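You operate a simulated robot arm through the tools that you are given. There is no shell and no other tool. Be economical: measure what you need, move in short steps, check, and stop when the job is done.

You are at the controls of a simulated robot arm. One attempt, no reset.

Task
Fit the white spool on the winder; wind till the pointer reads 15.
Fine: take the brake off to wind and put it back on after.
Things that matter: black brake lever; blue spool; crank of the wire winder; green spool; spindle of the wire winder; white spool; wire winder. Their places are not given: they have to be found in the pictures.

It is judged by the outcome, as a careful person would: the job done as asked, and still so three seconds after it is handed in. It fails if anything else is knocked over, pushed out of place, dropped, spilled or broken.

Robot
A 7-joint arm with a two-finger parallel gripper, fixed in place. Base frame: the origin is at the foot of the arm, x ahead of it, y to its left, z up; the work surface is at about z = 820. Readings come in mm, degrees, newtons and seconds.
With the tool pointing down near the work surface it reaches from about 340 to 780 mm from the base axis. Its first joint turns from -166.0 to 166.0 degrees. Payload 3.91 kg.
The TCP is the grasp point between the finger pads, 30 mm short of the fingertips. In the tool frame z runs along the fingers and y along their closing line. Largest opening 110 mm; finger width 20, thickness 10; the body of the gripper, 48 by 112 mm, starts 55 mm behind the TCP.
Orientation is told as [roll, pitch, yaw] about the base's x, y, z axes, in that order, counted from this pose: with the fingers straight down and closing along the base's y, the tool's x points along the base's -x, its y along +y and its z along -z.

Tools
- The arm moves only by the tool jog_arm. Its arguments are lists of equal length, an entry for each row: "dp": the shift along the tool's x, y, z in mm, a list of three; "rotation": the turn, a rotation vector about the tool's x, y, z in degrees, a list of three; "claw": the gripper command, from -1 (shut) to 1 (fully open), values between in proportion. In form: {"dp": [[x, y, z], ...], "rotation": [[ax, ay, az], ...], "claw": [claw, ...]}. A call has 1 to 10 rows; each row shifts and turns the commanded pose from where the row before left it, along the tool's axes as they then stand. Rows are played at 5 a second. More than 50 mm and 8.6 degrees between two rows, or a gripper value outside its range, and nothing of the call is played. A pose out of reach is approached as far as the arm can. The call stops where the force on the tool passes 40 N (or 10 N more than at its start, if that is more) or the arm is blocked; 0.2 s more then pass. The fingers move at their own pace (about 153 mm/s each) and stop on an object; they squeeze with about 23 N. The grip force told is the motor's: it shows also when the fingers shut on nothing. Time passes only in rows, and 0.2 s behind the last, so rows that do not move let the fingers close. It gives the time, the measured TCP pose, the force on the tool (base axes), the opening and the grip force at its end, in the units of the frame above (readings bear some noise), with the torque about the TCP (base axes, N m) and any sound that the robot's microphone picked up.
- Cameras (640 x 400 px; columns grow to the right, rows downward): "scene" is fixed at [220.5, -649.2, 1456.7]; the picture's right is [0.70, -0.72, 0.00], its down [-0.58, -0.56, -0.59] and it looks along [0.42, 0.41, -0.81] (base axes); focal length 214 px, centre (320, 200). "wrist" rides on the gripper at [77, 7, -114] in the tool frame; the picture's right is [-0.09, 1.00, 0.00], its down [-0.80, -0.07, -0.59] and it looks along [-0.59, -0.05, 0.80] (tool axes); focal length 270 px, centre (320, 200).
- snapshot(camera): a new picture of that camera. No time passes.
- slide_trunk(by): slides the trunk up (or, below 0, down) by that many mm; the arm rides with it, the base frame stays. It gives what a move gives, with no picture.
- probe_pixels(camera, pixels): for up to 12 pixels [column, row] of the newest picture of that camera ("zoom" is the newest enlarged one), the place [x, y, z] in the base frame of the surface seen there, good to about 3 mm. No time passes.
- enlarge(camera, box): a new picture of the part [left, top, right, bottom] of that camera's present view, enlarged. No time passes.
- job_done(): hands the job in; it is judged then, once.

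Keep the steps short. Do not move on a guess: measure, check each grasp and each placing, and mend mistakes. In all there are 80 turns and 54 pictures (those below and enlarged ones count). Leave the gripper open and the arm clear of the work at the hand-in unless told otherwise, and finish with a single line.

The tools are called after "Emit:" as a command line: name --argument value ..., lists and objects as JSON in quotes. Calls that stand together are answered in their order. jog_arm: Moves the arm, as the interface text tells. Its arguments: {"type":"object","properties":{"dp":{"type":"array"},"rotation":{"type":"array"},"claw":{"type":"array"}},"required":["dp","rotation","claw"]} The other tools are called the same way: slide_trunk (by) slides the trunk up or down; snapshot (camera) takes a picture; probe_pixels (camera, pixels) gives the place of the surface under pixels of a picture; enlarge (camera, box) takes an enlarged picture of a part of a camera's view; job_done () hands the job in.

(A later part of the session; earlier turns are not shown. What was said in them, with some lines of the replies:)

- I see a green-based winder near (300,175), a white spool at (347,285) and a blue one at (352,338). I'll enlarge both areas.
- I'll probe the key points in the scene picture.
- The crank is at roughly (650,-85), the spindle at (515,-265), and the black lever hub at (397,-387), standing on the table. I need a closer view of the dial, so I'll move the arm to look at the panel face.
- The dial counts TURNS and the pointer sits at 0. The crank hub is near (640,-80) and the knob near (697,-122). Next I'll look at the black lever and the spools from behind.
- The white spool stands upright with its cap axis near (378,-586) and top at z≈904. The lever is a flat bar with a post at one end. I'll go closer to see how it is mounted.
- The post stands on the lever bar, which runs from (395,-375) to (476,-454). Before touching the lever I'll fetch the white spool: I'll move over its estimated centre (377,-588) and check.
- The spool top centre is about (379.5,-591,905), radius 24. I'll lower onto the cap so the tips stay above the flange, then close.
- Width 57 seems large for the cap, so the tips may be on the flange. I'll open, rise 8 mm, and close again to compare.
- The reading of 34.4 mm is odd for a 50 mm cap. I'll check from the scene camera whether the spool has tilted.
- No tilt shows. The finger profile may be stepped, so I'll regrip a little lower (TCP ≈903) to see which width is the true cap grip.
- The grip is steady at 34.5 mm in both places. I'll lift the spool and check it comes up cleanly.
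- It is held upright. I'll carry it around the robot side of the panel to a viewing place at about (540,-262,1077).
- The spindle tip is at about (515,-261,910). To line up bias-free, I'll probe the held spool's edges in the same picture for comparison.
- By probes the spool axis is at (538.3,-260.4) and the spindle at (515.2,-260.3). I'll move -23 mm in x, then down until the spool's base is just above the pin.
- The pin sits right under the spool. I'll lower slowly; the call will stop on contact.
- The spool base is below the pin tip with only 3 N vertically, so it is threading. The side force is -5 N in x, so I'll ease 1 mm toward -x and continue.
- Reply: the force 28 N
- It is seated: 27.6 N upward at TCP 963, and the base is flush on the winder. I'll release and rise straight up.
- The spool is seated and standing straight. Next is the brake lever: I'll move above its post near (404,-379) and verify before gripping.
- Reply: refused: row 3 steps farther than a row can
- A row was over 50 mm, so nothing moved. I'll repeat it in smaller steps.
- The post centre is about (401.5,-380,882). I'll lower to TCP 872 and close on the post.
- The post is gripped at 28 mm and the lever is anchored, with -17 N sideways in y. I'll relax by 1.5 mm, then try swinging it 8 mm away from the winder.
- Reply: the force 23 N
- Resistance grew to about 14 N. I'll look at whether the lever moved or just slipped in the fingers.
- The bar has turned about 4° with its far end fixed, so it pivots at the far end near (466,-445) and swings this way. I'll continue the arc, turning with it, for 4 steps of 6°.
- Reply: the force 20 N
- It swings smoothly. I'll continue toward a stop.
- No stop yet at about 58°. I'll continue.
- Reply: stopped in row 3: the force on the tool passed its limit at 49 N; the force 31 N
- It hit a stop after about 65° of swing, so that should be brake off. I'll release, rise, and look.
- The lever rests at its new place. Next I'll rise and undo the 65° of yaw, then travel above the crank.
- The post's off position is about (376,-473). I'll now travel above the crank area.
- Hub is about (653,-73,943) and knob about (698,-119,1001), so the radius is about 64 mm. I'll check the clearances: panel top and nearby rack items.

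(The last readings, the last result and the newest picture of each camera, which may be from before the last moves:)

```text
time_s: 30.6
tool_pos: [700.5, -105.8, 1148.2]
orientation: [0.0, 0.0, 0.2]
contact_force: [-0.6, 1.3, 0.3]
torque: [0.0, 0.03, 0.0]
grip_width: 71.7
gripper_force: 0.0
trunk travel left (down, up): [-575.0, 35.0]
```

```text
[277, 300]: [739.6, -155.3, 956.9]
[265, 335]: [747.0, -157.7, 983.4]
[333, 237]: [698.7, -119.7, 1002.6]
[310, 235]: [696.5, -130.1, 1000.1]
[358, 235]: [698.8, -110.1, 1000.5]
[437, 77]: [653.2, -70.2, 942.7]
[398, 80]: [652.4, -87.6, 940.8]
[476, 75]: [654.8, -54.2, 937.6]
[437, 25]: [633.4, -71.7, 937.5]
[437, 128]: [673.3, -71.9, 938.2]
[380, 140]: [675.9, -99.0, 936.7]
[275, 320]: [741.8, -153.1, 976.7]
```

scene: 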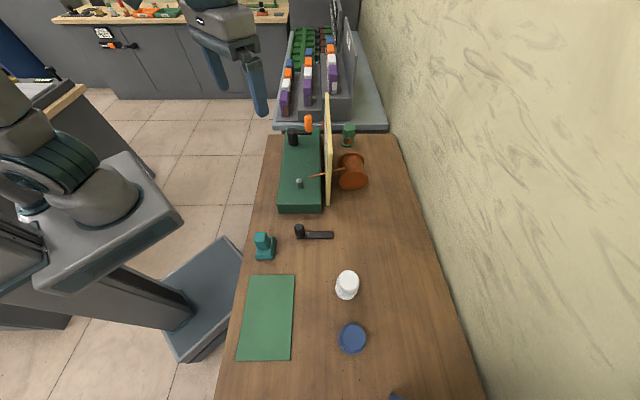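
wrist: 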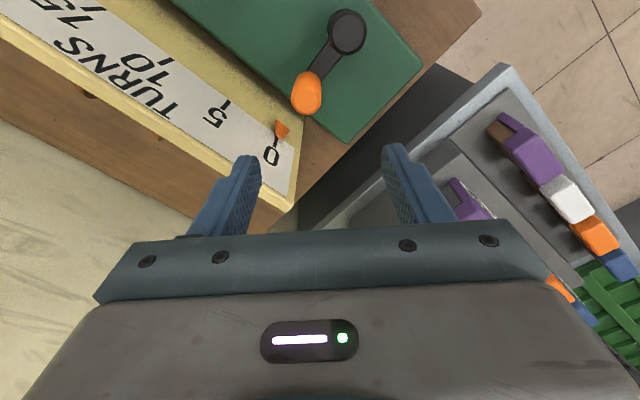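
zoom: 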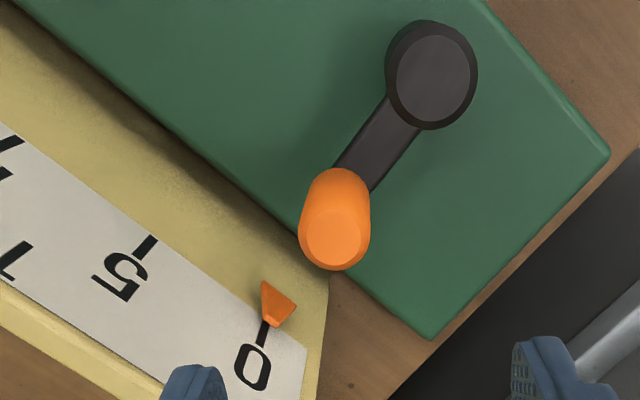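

The panel top is at z≈1068, so the gripper's long side should run parallel to the panel. I'll yaw -45° in place.

Emit:
jog_arm --dp '[[0, 0, 0], [0, 0, 0], [0, 0, 0], [0, 0, 0], [0, 0, 0], [0, 0, 0], [0, 0, 0]]' --rotation '[[0, 0, 7.5], [0, 0, 7.5], [0, 0, 7.5], [0, 0, 7.5], [0, 0, 7.5], [0, 0, 7.5], [0, 0, 0]]' --claw '[0.1, 0.1, 0.1, 0.1, 0.1, 0.1, 0.1]'

Emit:
snapshot --camera "wrist"

```text
time_s: 32.2
tool_pos: [698.3, -110.1, 1150.4]
orientation: [0.1, 0.0, -44.9]
contact_force: [-0.1, 0.6, 0.5]
torque: [-0.02, 0.03, -0.02]
grip_width: 60.5
gripper_force: 0.0
trunk travel left (down, up): [-575.0, 35.0]
```

```text
18 pictures are left
```

wrist: 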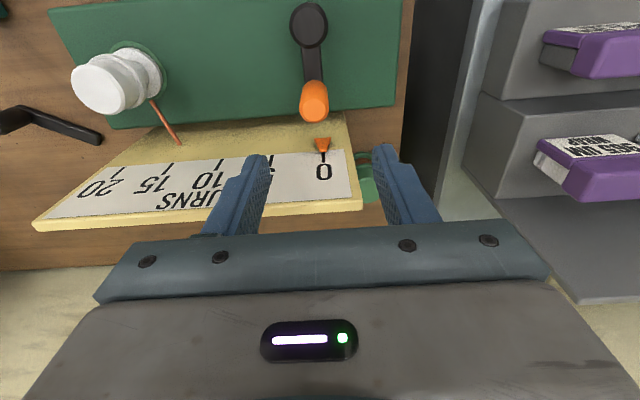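

I have a clear view: pointer at 0, knob at (314,100). I'll lower onto the knob to TCP 985 and close.

Emit:
jog_arm --dp '[[-6.4, -6.9, 30], [0, 0, 45], [0, 0, 45], [0, 0, 45], [0, 0, 0], [0, 0, 0], [0, 0, 0], [0, 0, 0]]' --rotation '[[0, 0, 0], [0, 0, 0], [0, 0, 0], [0, 0, 0], [0, 0, 0], [0, 0, 0], [0, 0, 0], [0, 0, 0]]' --claw '[0.1, 0.1, 0.1, 0.1, 0.1, -1, -1, -1]'

Emit:
enlarge --camera "wrist" --box '[220, 60, 420, 240]'

```text
time_s: 34.0
tool_pos: [698.0, -117.7, 988.6]
orientation: [0.1, 0.0, -44.6]
contact_force: [-1.6, 0.1, 1.3]
torque: [-1.08, 0.23, 0.02]
grip_width: 29.4
gripper_force: 44.9
trunk travel left (down, up): [-575.0, 35.0]
```

```text
2.22 times, centred on (320, 150) of wrist
```

zoom: 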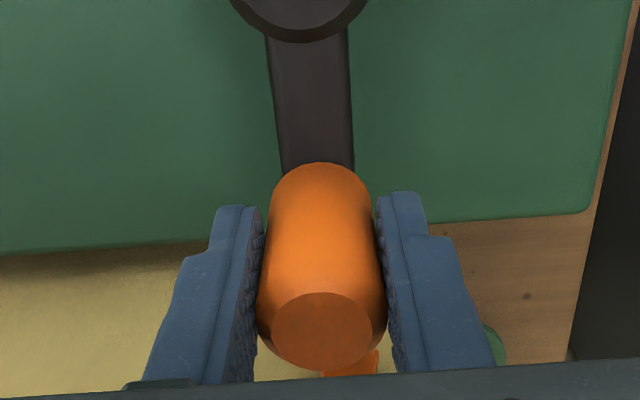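

The knob is firmly held at 29 mm. As a test I'll crank clockwise (seen from above) by 40°, watching force and pointer.

Emit:
jog_arm --dp '[[1, -11.3, 0], [2.9, -10.9, 0], [4.8, -10.3, 0], [6.5, -9.3, 0]]' --rotation '[[0, 0, 0], [0, 0, 0], [0, 0, 0], [0, 0, 0]]' --claw '[-1, -1, -1, -1]'

```text
time_s: 35.0
tool_pos: [659.1, -137.5, 988.4]
orientation: [0.1, -0.1, -44.6]
contact_force: [1.4, 1.3, 9.9]
torque: [0.09, 1.35, 0.05]
grip_width: 29.5
gripper_force: 44.7
trunk travel left (down, up): [-575.0, 35.0]
```

It turns freely and the radius checks out at 66 mm. I'll continue in 30° steps.

Emit:
jog_arm --dp '[[27.6, -19.3, 0], [33.5, -2.9, 0], [30.5, 14.2, 0], [19.3, 27.6, 0], [2.9, 33.5, 0]]' --rotation '[[0, 0, 0], [0, 0, 0], [0, 0, 0], [0, 0, 0], [0, 0, 0]]' --claw '[-1, -1, -1, -1, -1]'

Emit:
snapshot --camera "wrist"

```text
time_s: 36.2
tool_pos: [615.2, -17.5, 987.2]
orientation: [0.4, 0.0, -44.6]
contact_force: [0.5, 5.2, 23.1]
torque: [-0.61, 1.16, 0.02]
grip_width: 29.5
gripper_force: 45.2
trunk travel left (down, up): [-575.0, 35.0]
```

```text
16 pictures are left
```

wrist: 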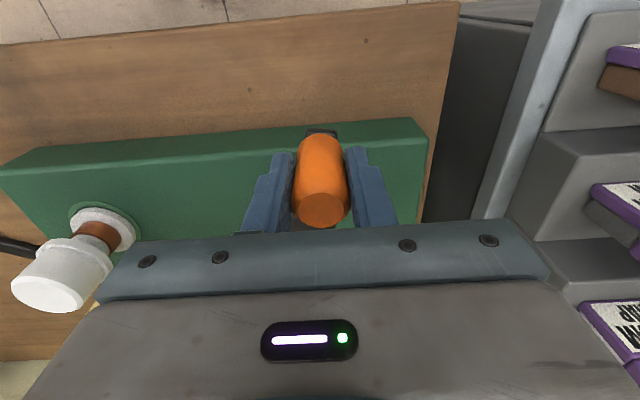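

Copper already shows on the white spool, so winding works. I'll finish the first turn, lifting 1.5 mm to relieve the upward force, and read the pointer.

Emit:
jog_arm --dp '[[-14.2, 30.5, -1.5], [-27.6, 19.3, 0], [-33.5, 2.9, 0], [-30.5, -14.2, 0], [-19.3, -27.6, 0], [-4.0, -22.5, 0]]' --rotation '[[0, 0, 0], [0, 0, 0], [0, 0, 0], [0, 0, 0], [0, 0, 0], [0, 0, 0]]' --claw '[-1, -1, -1, -1, -1, -1]'

Emit:
snapshot --camera "wrist"

```text
time_s: 37.6
tool_pos: [697.3, -118.5, 986.7]
orientation: [0.2, -0.1, -44.6]
contact_force: [-3.3, 5.0, 5.6]
torque: [-1.38, -0.15, 0.0]
grip_width: 29.5
gripper_force: 45.0
trunk travel left (down, up): [-575.0, 35.0]
```

```text
15 pictures are left
```

wrist: 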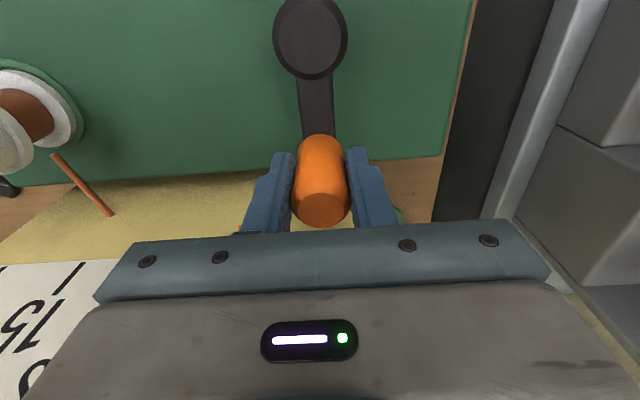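

The pointer is hidden from the wrist, so I'll check it with the scene camera.

Emit:
enlarge --camera "scene" --box '[260, 90, 360, 200]'

```text
3.64 times, centred on (310, 145) of scene
```

zoom: 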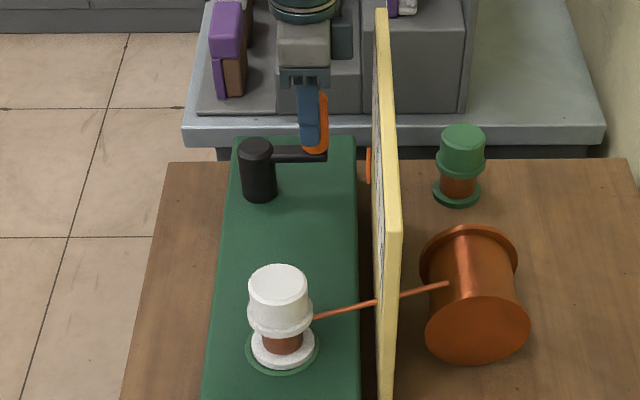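

The pointer has moved noticeably. I'll probe its position in this zoom.

Emit:
probe_pixels --camera "zoom" --pixels '[[369, 150], [369, 158], [369, 166], [369, 174], [369, 180], [370, 165]]'

```text
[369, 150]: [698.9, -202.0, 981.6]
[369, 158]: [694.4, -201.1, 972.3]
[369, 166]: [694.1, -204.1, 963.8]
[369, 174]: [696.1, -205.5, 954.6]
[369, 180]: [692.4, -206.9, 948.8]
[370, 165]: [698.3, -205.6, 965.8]
```

One crank turn moved the pointer about 5.5 units, roughly 68 mm of a 12.35 mm/unit scale, so it is geared up. I'll do one more full turn in 36° steps and measure again.

Emit:
jog_arm --dp '[[12.5, -38.6, 0], [32.8, -23.9, 0], [40.6, 0, 0], [32.8, 23.9, 0], [12.5, 38.6, 0], [-12.5, 38.6, 0], [-32.8, 23.9, 0], [-40.6, 0, 0], [-32.8, -23.9, 0], [-12.5, -38.6, 0]]' --rotation '[[0, 0, 0], [0, 0, 0], [0, 0, 0], [0, 0, 0], [0, 0, 0], [0, 0, 0], [0, 0, 0], [0, 0, 0], [0, 0, 0], [0, 0, 0]]' --claw '[-1, -1, -1, -1, -1, -1, -1, -1, -1, -1]'

Emit:
enlarge --camera "scene" --box '[280, 90, 350, 200]'

```text
time_s: 39.8
tool_pos: [698.6, -115.2, 986.5]
orientation: [0.1, 0.1, -44.5]
contact_force: [-14.5, 11.6, 4.4]
torque: [-0.61, 0.2, 0.02]
grip_width: 29.4
gripper_force: 45.0
trunk travel left (down, up): [-575.0, 35.0]
```

```text
3.64 times, centred on (315, 145) of scene
```

zoom: 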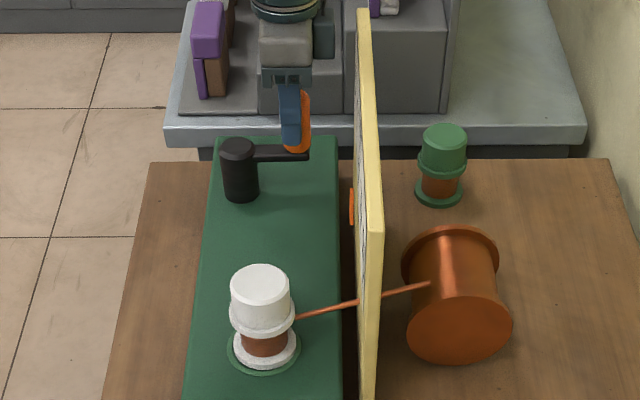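

Emit:
probe_pixels --camera "zoom" --pixels '[[351, 190], [351, 198], [351, 206], [351, 214], [352, 222], [351, 202]]'

```text
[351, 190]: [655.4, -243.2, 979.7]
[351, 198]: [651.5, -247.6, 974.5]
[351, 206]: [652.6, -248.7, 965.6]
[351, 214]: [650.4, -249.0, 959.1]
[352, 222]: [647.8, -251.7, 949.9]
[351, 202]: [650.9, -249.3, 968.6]
```

The gain was about 5.05 units, so the ratio is 5 per crank turn and a third turn should give 15. I'll do it with a 1.5 mm radial correction.

Emit:
jog_arm --dp '[[14, -38.6, 0], [32.8, -23.9, 0], [40.6, 0, 0], [32.8, 23.9, 0], [12.5, 38.6, 0], [-12.5, 38.6, 0], [-32.8, 23.9, 0], [-40.6, 0, 0], [-32.8, -23.9, 0], [-12.5, -38.6, 0]]' --rotation '[[0, 0, 0], [0, 0, 0], [0, 0, 0], [0, 0, 0], [0, 0, 0], [0, 0, 0], [0, 0, 0], [0, 0, 0], [0, 0, 0], [0, 0, 0]]' --claw '[-1, -1, -1, -1, -1, -1, -1, -1, -1, -1]'

Emit:
enlarge --camera "scene" --box '[280, 90, 350, 200]'

```text
time_s: 42.0
tool_pos: [696.5, -118.7, 987.7]
orientation: [0.0, 0.1, -44.7]
contact_force: [-7.1, 4.1, -13.5]
torque: [-0.26, 0.58, -0.01]
grip_width: 29.6
gripper_force: 44.9
trunk travel left (down, up): [-575.0, 35.0]
```

```text
3.64 times, centred on (315, 145) of scene
```

zoom: 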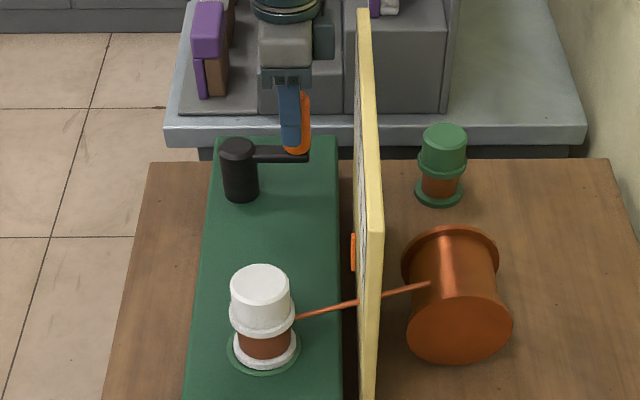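

The pointer has moved again. I'll open, rise straight up, and read the dial with the wrist camera.

Emit:
jog_arm --dp '[[0, 0, 0], [0, 0, 0], [0, 0, -40], [0, 0, -45], [0, 0, -45], [0, 0, -45]]' --rotation '[[0, 0, 0], [0, 0, 0], [0, 0, 0], [0, 0, 0], [0, 0, 0], [0, 0, 0]]' --claw '[0.1, 0.1, 0.1, 0.1, 0.1, 0.1]'

Emit:
enlarge --camera "wrist" --box '[30, 100, 350, 240]'

```text
time_s: 43.4
tool_pos: [697.3, -116.8, 1165.0]
orientation: [0.1, 0.0, -44.8]
contact_force: [-0.1, -0.2, 0.2]
torque: [0.01, -0.04, -0.01]
grip_width: 60.3
gripper_force: 0.1
trunk travel left (down, up): [-575.0, 35.0]
```

```text
2.00 times, centred on (190, 170) of wrist
```

zoom: 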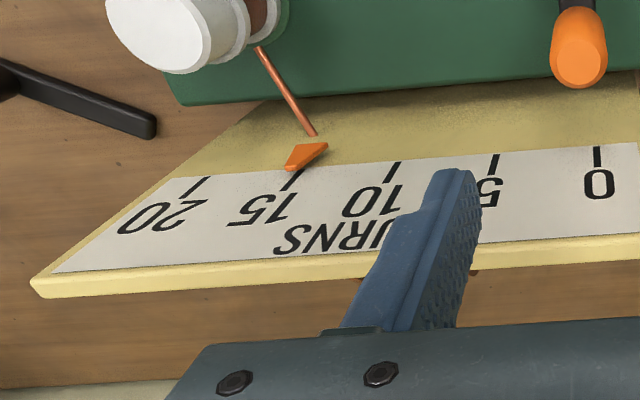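

The pointer appears to sit at the 15 tick. I'll move the camera squarely in front of it to rule out parallax.

Emit:
jog_arm --dp '[[0, -47.5, 0], [0, -47.5, 0], [0, -47.5, 0], [0, -47.5, 0], [0, 0, 0]]' --rotation '[[0, 0, 0], [0, 0, 0], [0, 0, 0], [0, 0, 0], [0, 0, 0]]' --claw '[0.3, 0.3, 0.3, 0.3, 0.3]'

Emit:
enlarge --camera "wrist" --box '[240, 90, 400, 210]'

```text
time_s: 44.6
tool_pos: [564.3, -251.4, 1163.1]
orientation: [0.0, 0.0, -44.6]
contact_force: [-0.3, -1.0, 0.3]
torque: [0.0, 0.03, 0.01]
grip_width: 71.4
gripper_force: 0.1
trunk travel left (down, up): [-575.0, 35.0]
```

```text
3.33 times, centred on (320, 150) of wrist
```

zoom: 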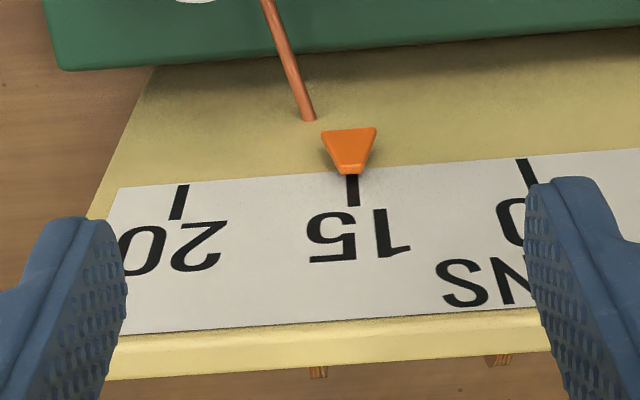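

The pointer reads exactly 15. Now for the brake: I'll yaw back to 0, then go over the lever post near (376,-473).

Emit:
jog_arm --dp '[[0, 0, 0], [0, 0, 0], [0, 0, 0], [0, 0, 0], [0, 0, 0], [0, 0, 0]]' --rotation '[[0, 0, -7.5], [0, 0, -7.5], [0, 0, -7.5], [0, 0, -7.5], [0, 0, -7.5], [0, 0, -7.2]]' --claw '[0.3, 0.3, 0.3, 0.3, 0.3, 0.3]'

Emit:
jog_arm --dp '[[31, -36.5, 0], [31, -36.5, 0], [31, -36.5, 0], [31, -36.5, 0], [31, -36.5, 0], [31, -36.5, 0], [0, 0, 49], [0, 0, 49], [0, 0, 49], [0, 0, 49]]' --rotation '[[0, 0, 0], [0, 0, 0], [0, 0, 0], [0, 0, 0], [0, 0, 0], [0, 0, 0], [0, 0, 0], [0, 0, 0], [0, 0, 0], [0, 0, 0]]' --claw '[0.3, 0.3, 0.3, 0.3, 0.3, 0.3, 0.3, 0.3, 0.3, 0.3]'

Emit:
snapshot --camera "wrist"

```text
time_s: 46.0
tool_pos: [563.6, -252.5, 1162.8]
orientation: [0.1, -0.1, 0.1]
contact_force: [0.9, 0.0, -0.4]
torque: [-0.03, -0.02, 0.01]
grip_width: 71.3
gripper_force: 0.0
trunk travel left (down, up): [-575.0, 35.0]
```

```text
time_s: 48.2
tool_pos: [377.9, -471.5, 966.6]
orientation: [0.1, -0.1, 0.0]
contact_force: [0.8, -1.2, -0.8]
torque: [0.0, 0.01, -0.02]
grip_width: 71.7
gripper_force: 0.1
trunk travel left (down, up): [-575.0, 35.0]
```

```text
9 pictures are left
```

wrist: 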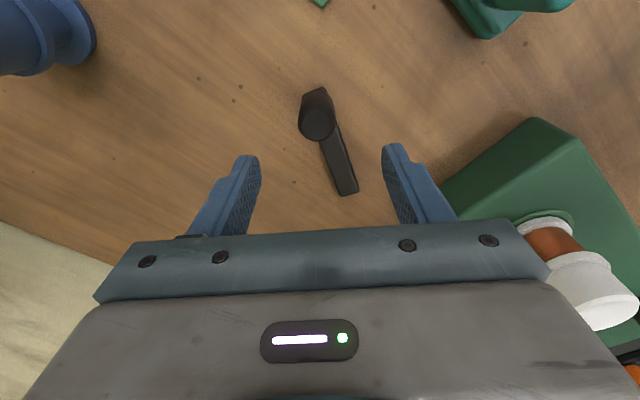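

Emit:
probe_pixels --camera "wrist" --pixels '[[317, 123], [303, 123], [332, 123], [317, 110], [317, 137], [342, 193], [355, 190]]'

```text
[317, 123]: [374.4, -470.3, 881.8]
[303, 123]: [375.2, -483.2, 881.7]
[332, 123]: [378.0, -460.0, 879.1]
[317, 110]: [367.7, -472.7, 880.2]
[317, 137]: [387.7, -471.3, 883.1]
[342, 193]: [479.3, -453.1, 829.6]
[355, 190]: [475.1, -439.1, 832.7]
```

The post centre is (376.5,-471.5). I'll lower and grip.

Emit:
jog_arm --dp '[[1, 0, 45], [0, 0, 46], [0, 0, 0], [0, 0, 0], [0, 0, 0], [0, 0, 0]]' --rotation '[[0, 0, 0], [0, 0, 0], [0, 0, 0], [0, 0, 0], [0, 0, 0], [0, 0, 0]]' --claw '[0.3, 0.3, 0.3, -1, -1, -1]'

```text
time_s: 49.6
tool_pos: [375.1, -472.3, 877.3]
orientation: [0.1, -0.2, 0.1]
contact_force: [-3.0, -0.9, -1.0]
torque: [-0.31, -0.08, -0.08]
grip_width: 28.9
gripper_force: 45.5
trunk travel left (down, up): [-575.0, 35.0]
```

The lever is gripped. I'll swing it back along the arc: 8 steps of 6°, turning with it.

Emit:
jog_arm --dp '[[2.15, 9.4, 0], [2.15, 9.4, 0], [2.15, 9.4, 0], [2.15, 9.4, 0], [2.15, 9.4, 0], [2.15, 9.4, 0], [2.15, 9.4, 0], [2.15, 9.4, 0]]' --rotation '[[0, 0, 6], [0, 0, 6], [0, 0, 6], [0, 0, 6], [0, 0, 6], [0, 0, 6], [0, 0, 6], [0, 0, 6]]' --claw '[-1, -1, -1, -1, -1, -1, -1, -1]'

```text
time_s: 51.4
tool_pos: [389.6, -395.7, 876.7]
orientation: [0.1, -0.2, -48.1]
contact_force: [3.9, -2.0, 29.5]
torque: [-0.42, 0.19, 0.15]
grip_width: 28.8
gripper_force: 45.1
trunk travel left (down, up): [-575.0, 35.0]
```

It is swinging well, with 29 N upward from the arm pressing down. I'll lift 2 mm and continue to the stop in 3° steps.

Emit:
jog_arm --dp '[[0, 0, -2], [1.0, 4.7, 0], [1.0, 4.7, 0], [1.0, 4.7, 0], [1.0, 4.7, 0], [1.0, 4.7, 0], [1.0, 4.7, 0]]' --rotation '[[0, 0, 0], [0, 0, 3], [0, 0, 3], [0, 0, 3], [0, 0, 3], [0, 0, 3], [0, 0, 3]]' --claw '[-1, -1, -1, -1, -1, -1, -1]'

```text
time_s: 53.0
tool_pos: [402.5, -378.0, 877.3]
orientation: [0.1, 0.1, -66.4]
contact_force: [-12.4, -9.2, 8.3]
torque: [0.11, -0.42, 0.43]
grip_width: 29.0
gripper_force: 45.2
trunk travel left (down, up): [-575.0, 35.0]
```

It is back at the original place, (402.5,-378). One more small push will confirm it is against the stop.

Emit:
jog_arm --dp '[[1.0, 4.0, 0], [1.0, 4.0, 0]]' --rotation '[[0, 0, 0], [0, 0, 0]]' --claw '[-1, -1]'

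```text
time_s: 53.5
tool_pos: [403.1, -378.8, 876.5]
orientation: [-0.6, -0.1, -66.4]
contact_force: [-26.3, -17.8, 2.0]
torque: [0.26, -0.19, 0.15]
grip_width: 29.3
gripper_force: 44.7
trunk travel left (down, up): [-575.0, 35.0]
stopped in row 2: the force on the tool passed its limit at 43 N (the readings are from after the stop); the commanded pose is now the measured one
```

It is firmly at the on stop. I'll release, rise, and look.

Emit:
jog_arm --dp '[[0, 0, 0], [0, 0, 0], [0, 0, -40], [0, 0, -45], [0, 0, -45], [0, 0, -45], [45, 0, -20], [45, 0, 0]]' --rotation '[[0, 0, 0], [0, 0, 0], [0, 0, 0], [0, 0, 0], [0, 0, 0], [0, 0, 0], [0, 0, 0], [0, 0, 0]]' --claw '[0.3, 0.3, 0.3, 0.3, 0.3, 0.3, 1, 1]'

Emit:
snapshot --camera "scene"

Emit:
snapshot --camera "wrist"

```text
time_s: 55.4
tool_pos: [374.3, -291.8, 1073.2]
orientation: [-0.3, 0.0, -66.1]
contact_force: [0.7, -0.4, -0.4]
torque: [0.0, -0.01, 0.01]
grip_width: 109.9
gripper_force: 0.1
trunk travel left (down, up): [-575.0, 35.0]
```

```text
8 pictures are left
```

scene: 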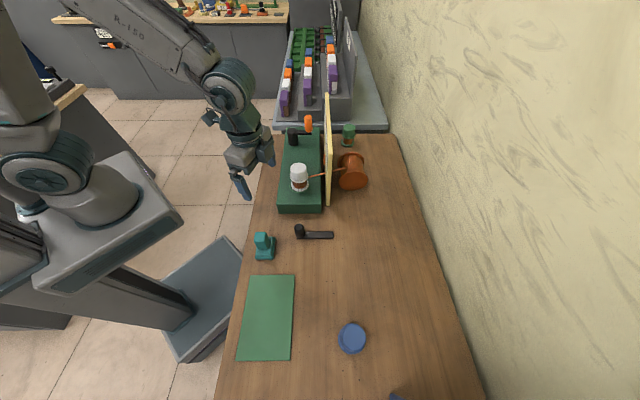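

```text
7 pictures are left
```

wrist: 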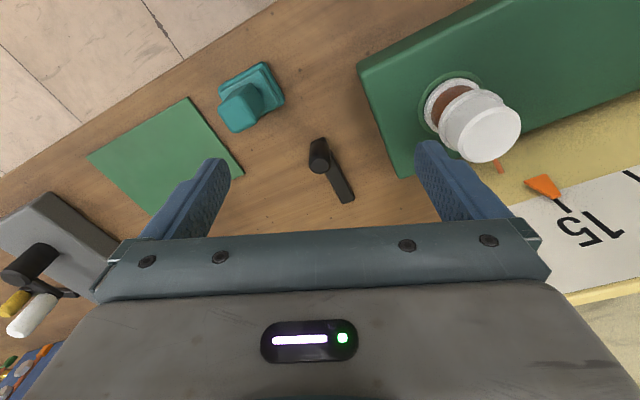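

The lever is back at its original place, the pointer is at 15, the spool is seated, other objects haven't moved, and the gripper is open and clear. I'm handing it in.

Emit:
job_done

```text
The job is handed in.
```

The white spool is on the winder, the pointer reads 15, and the brake is back on.
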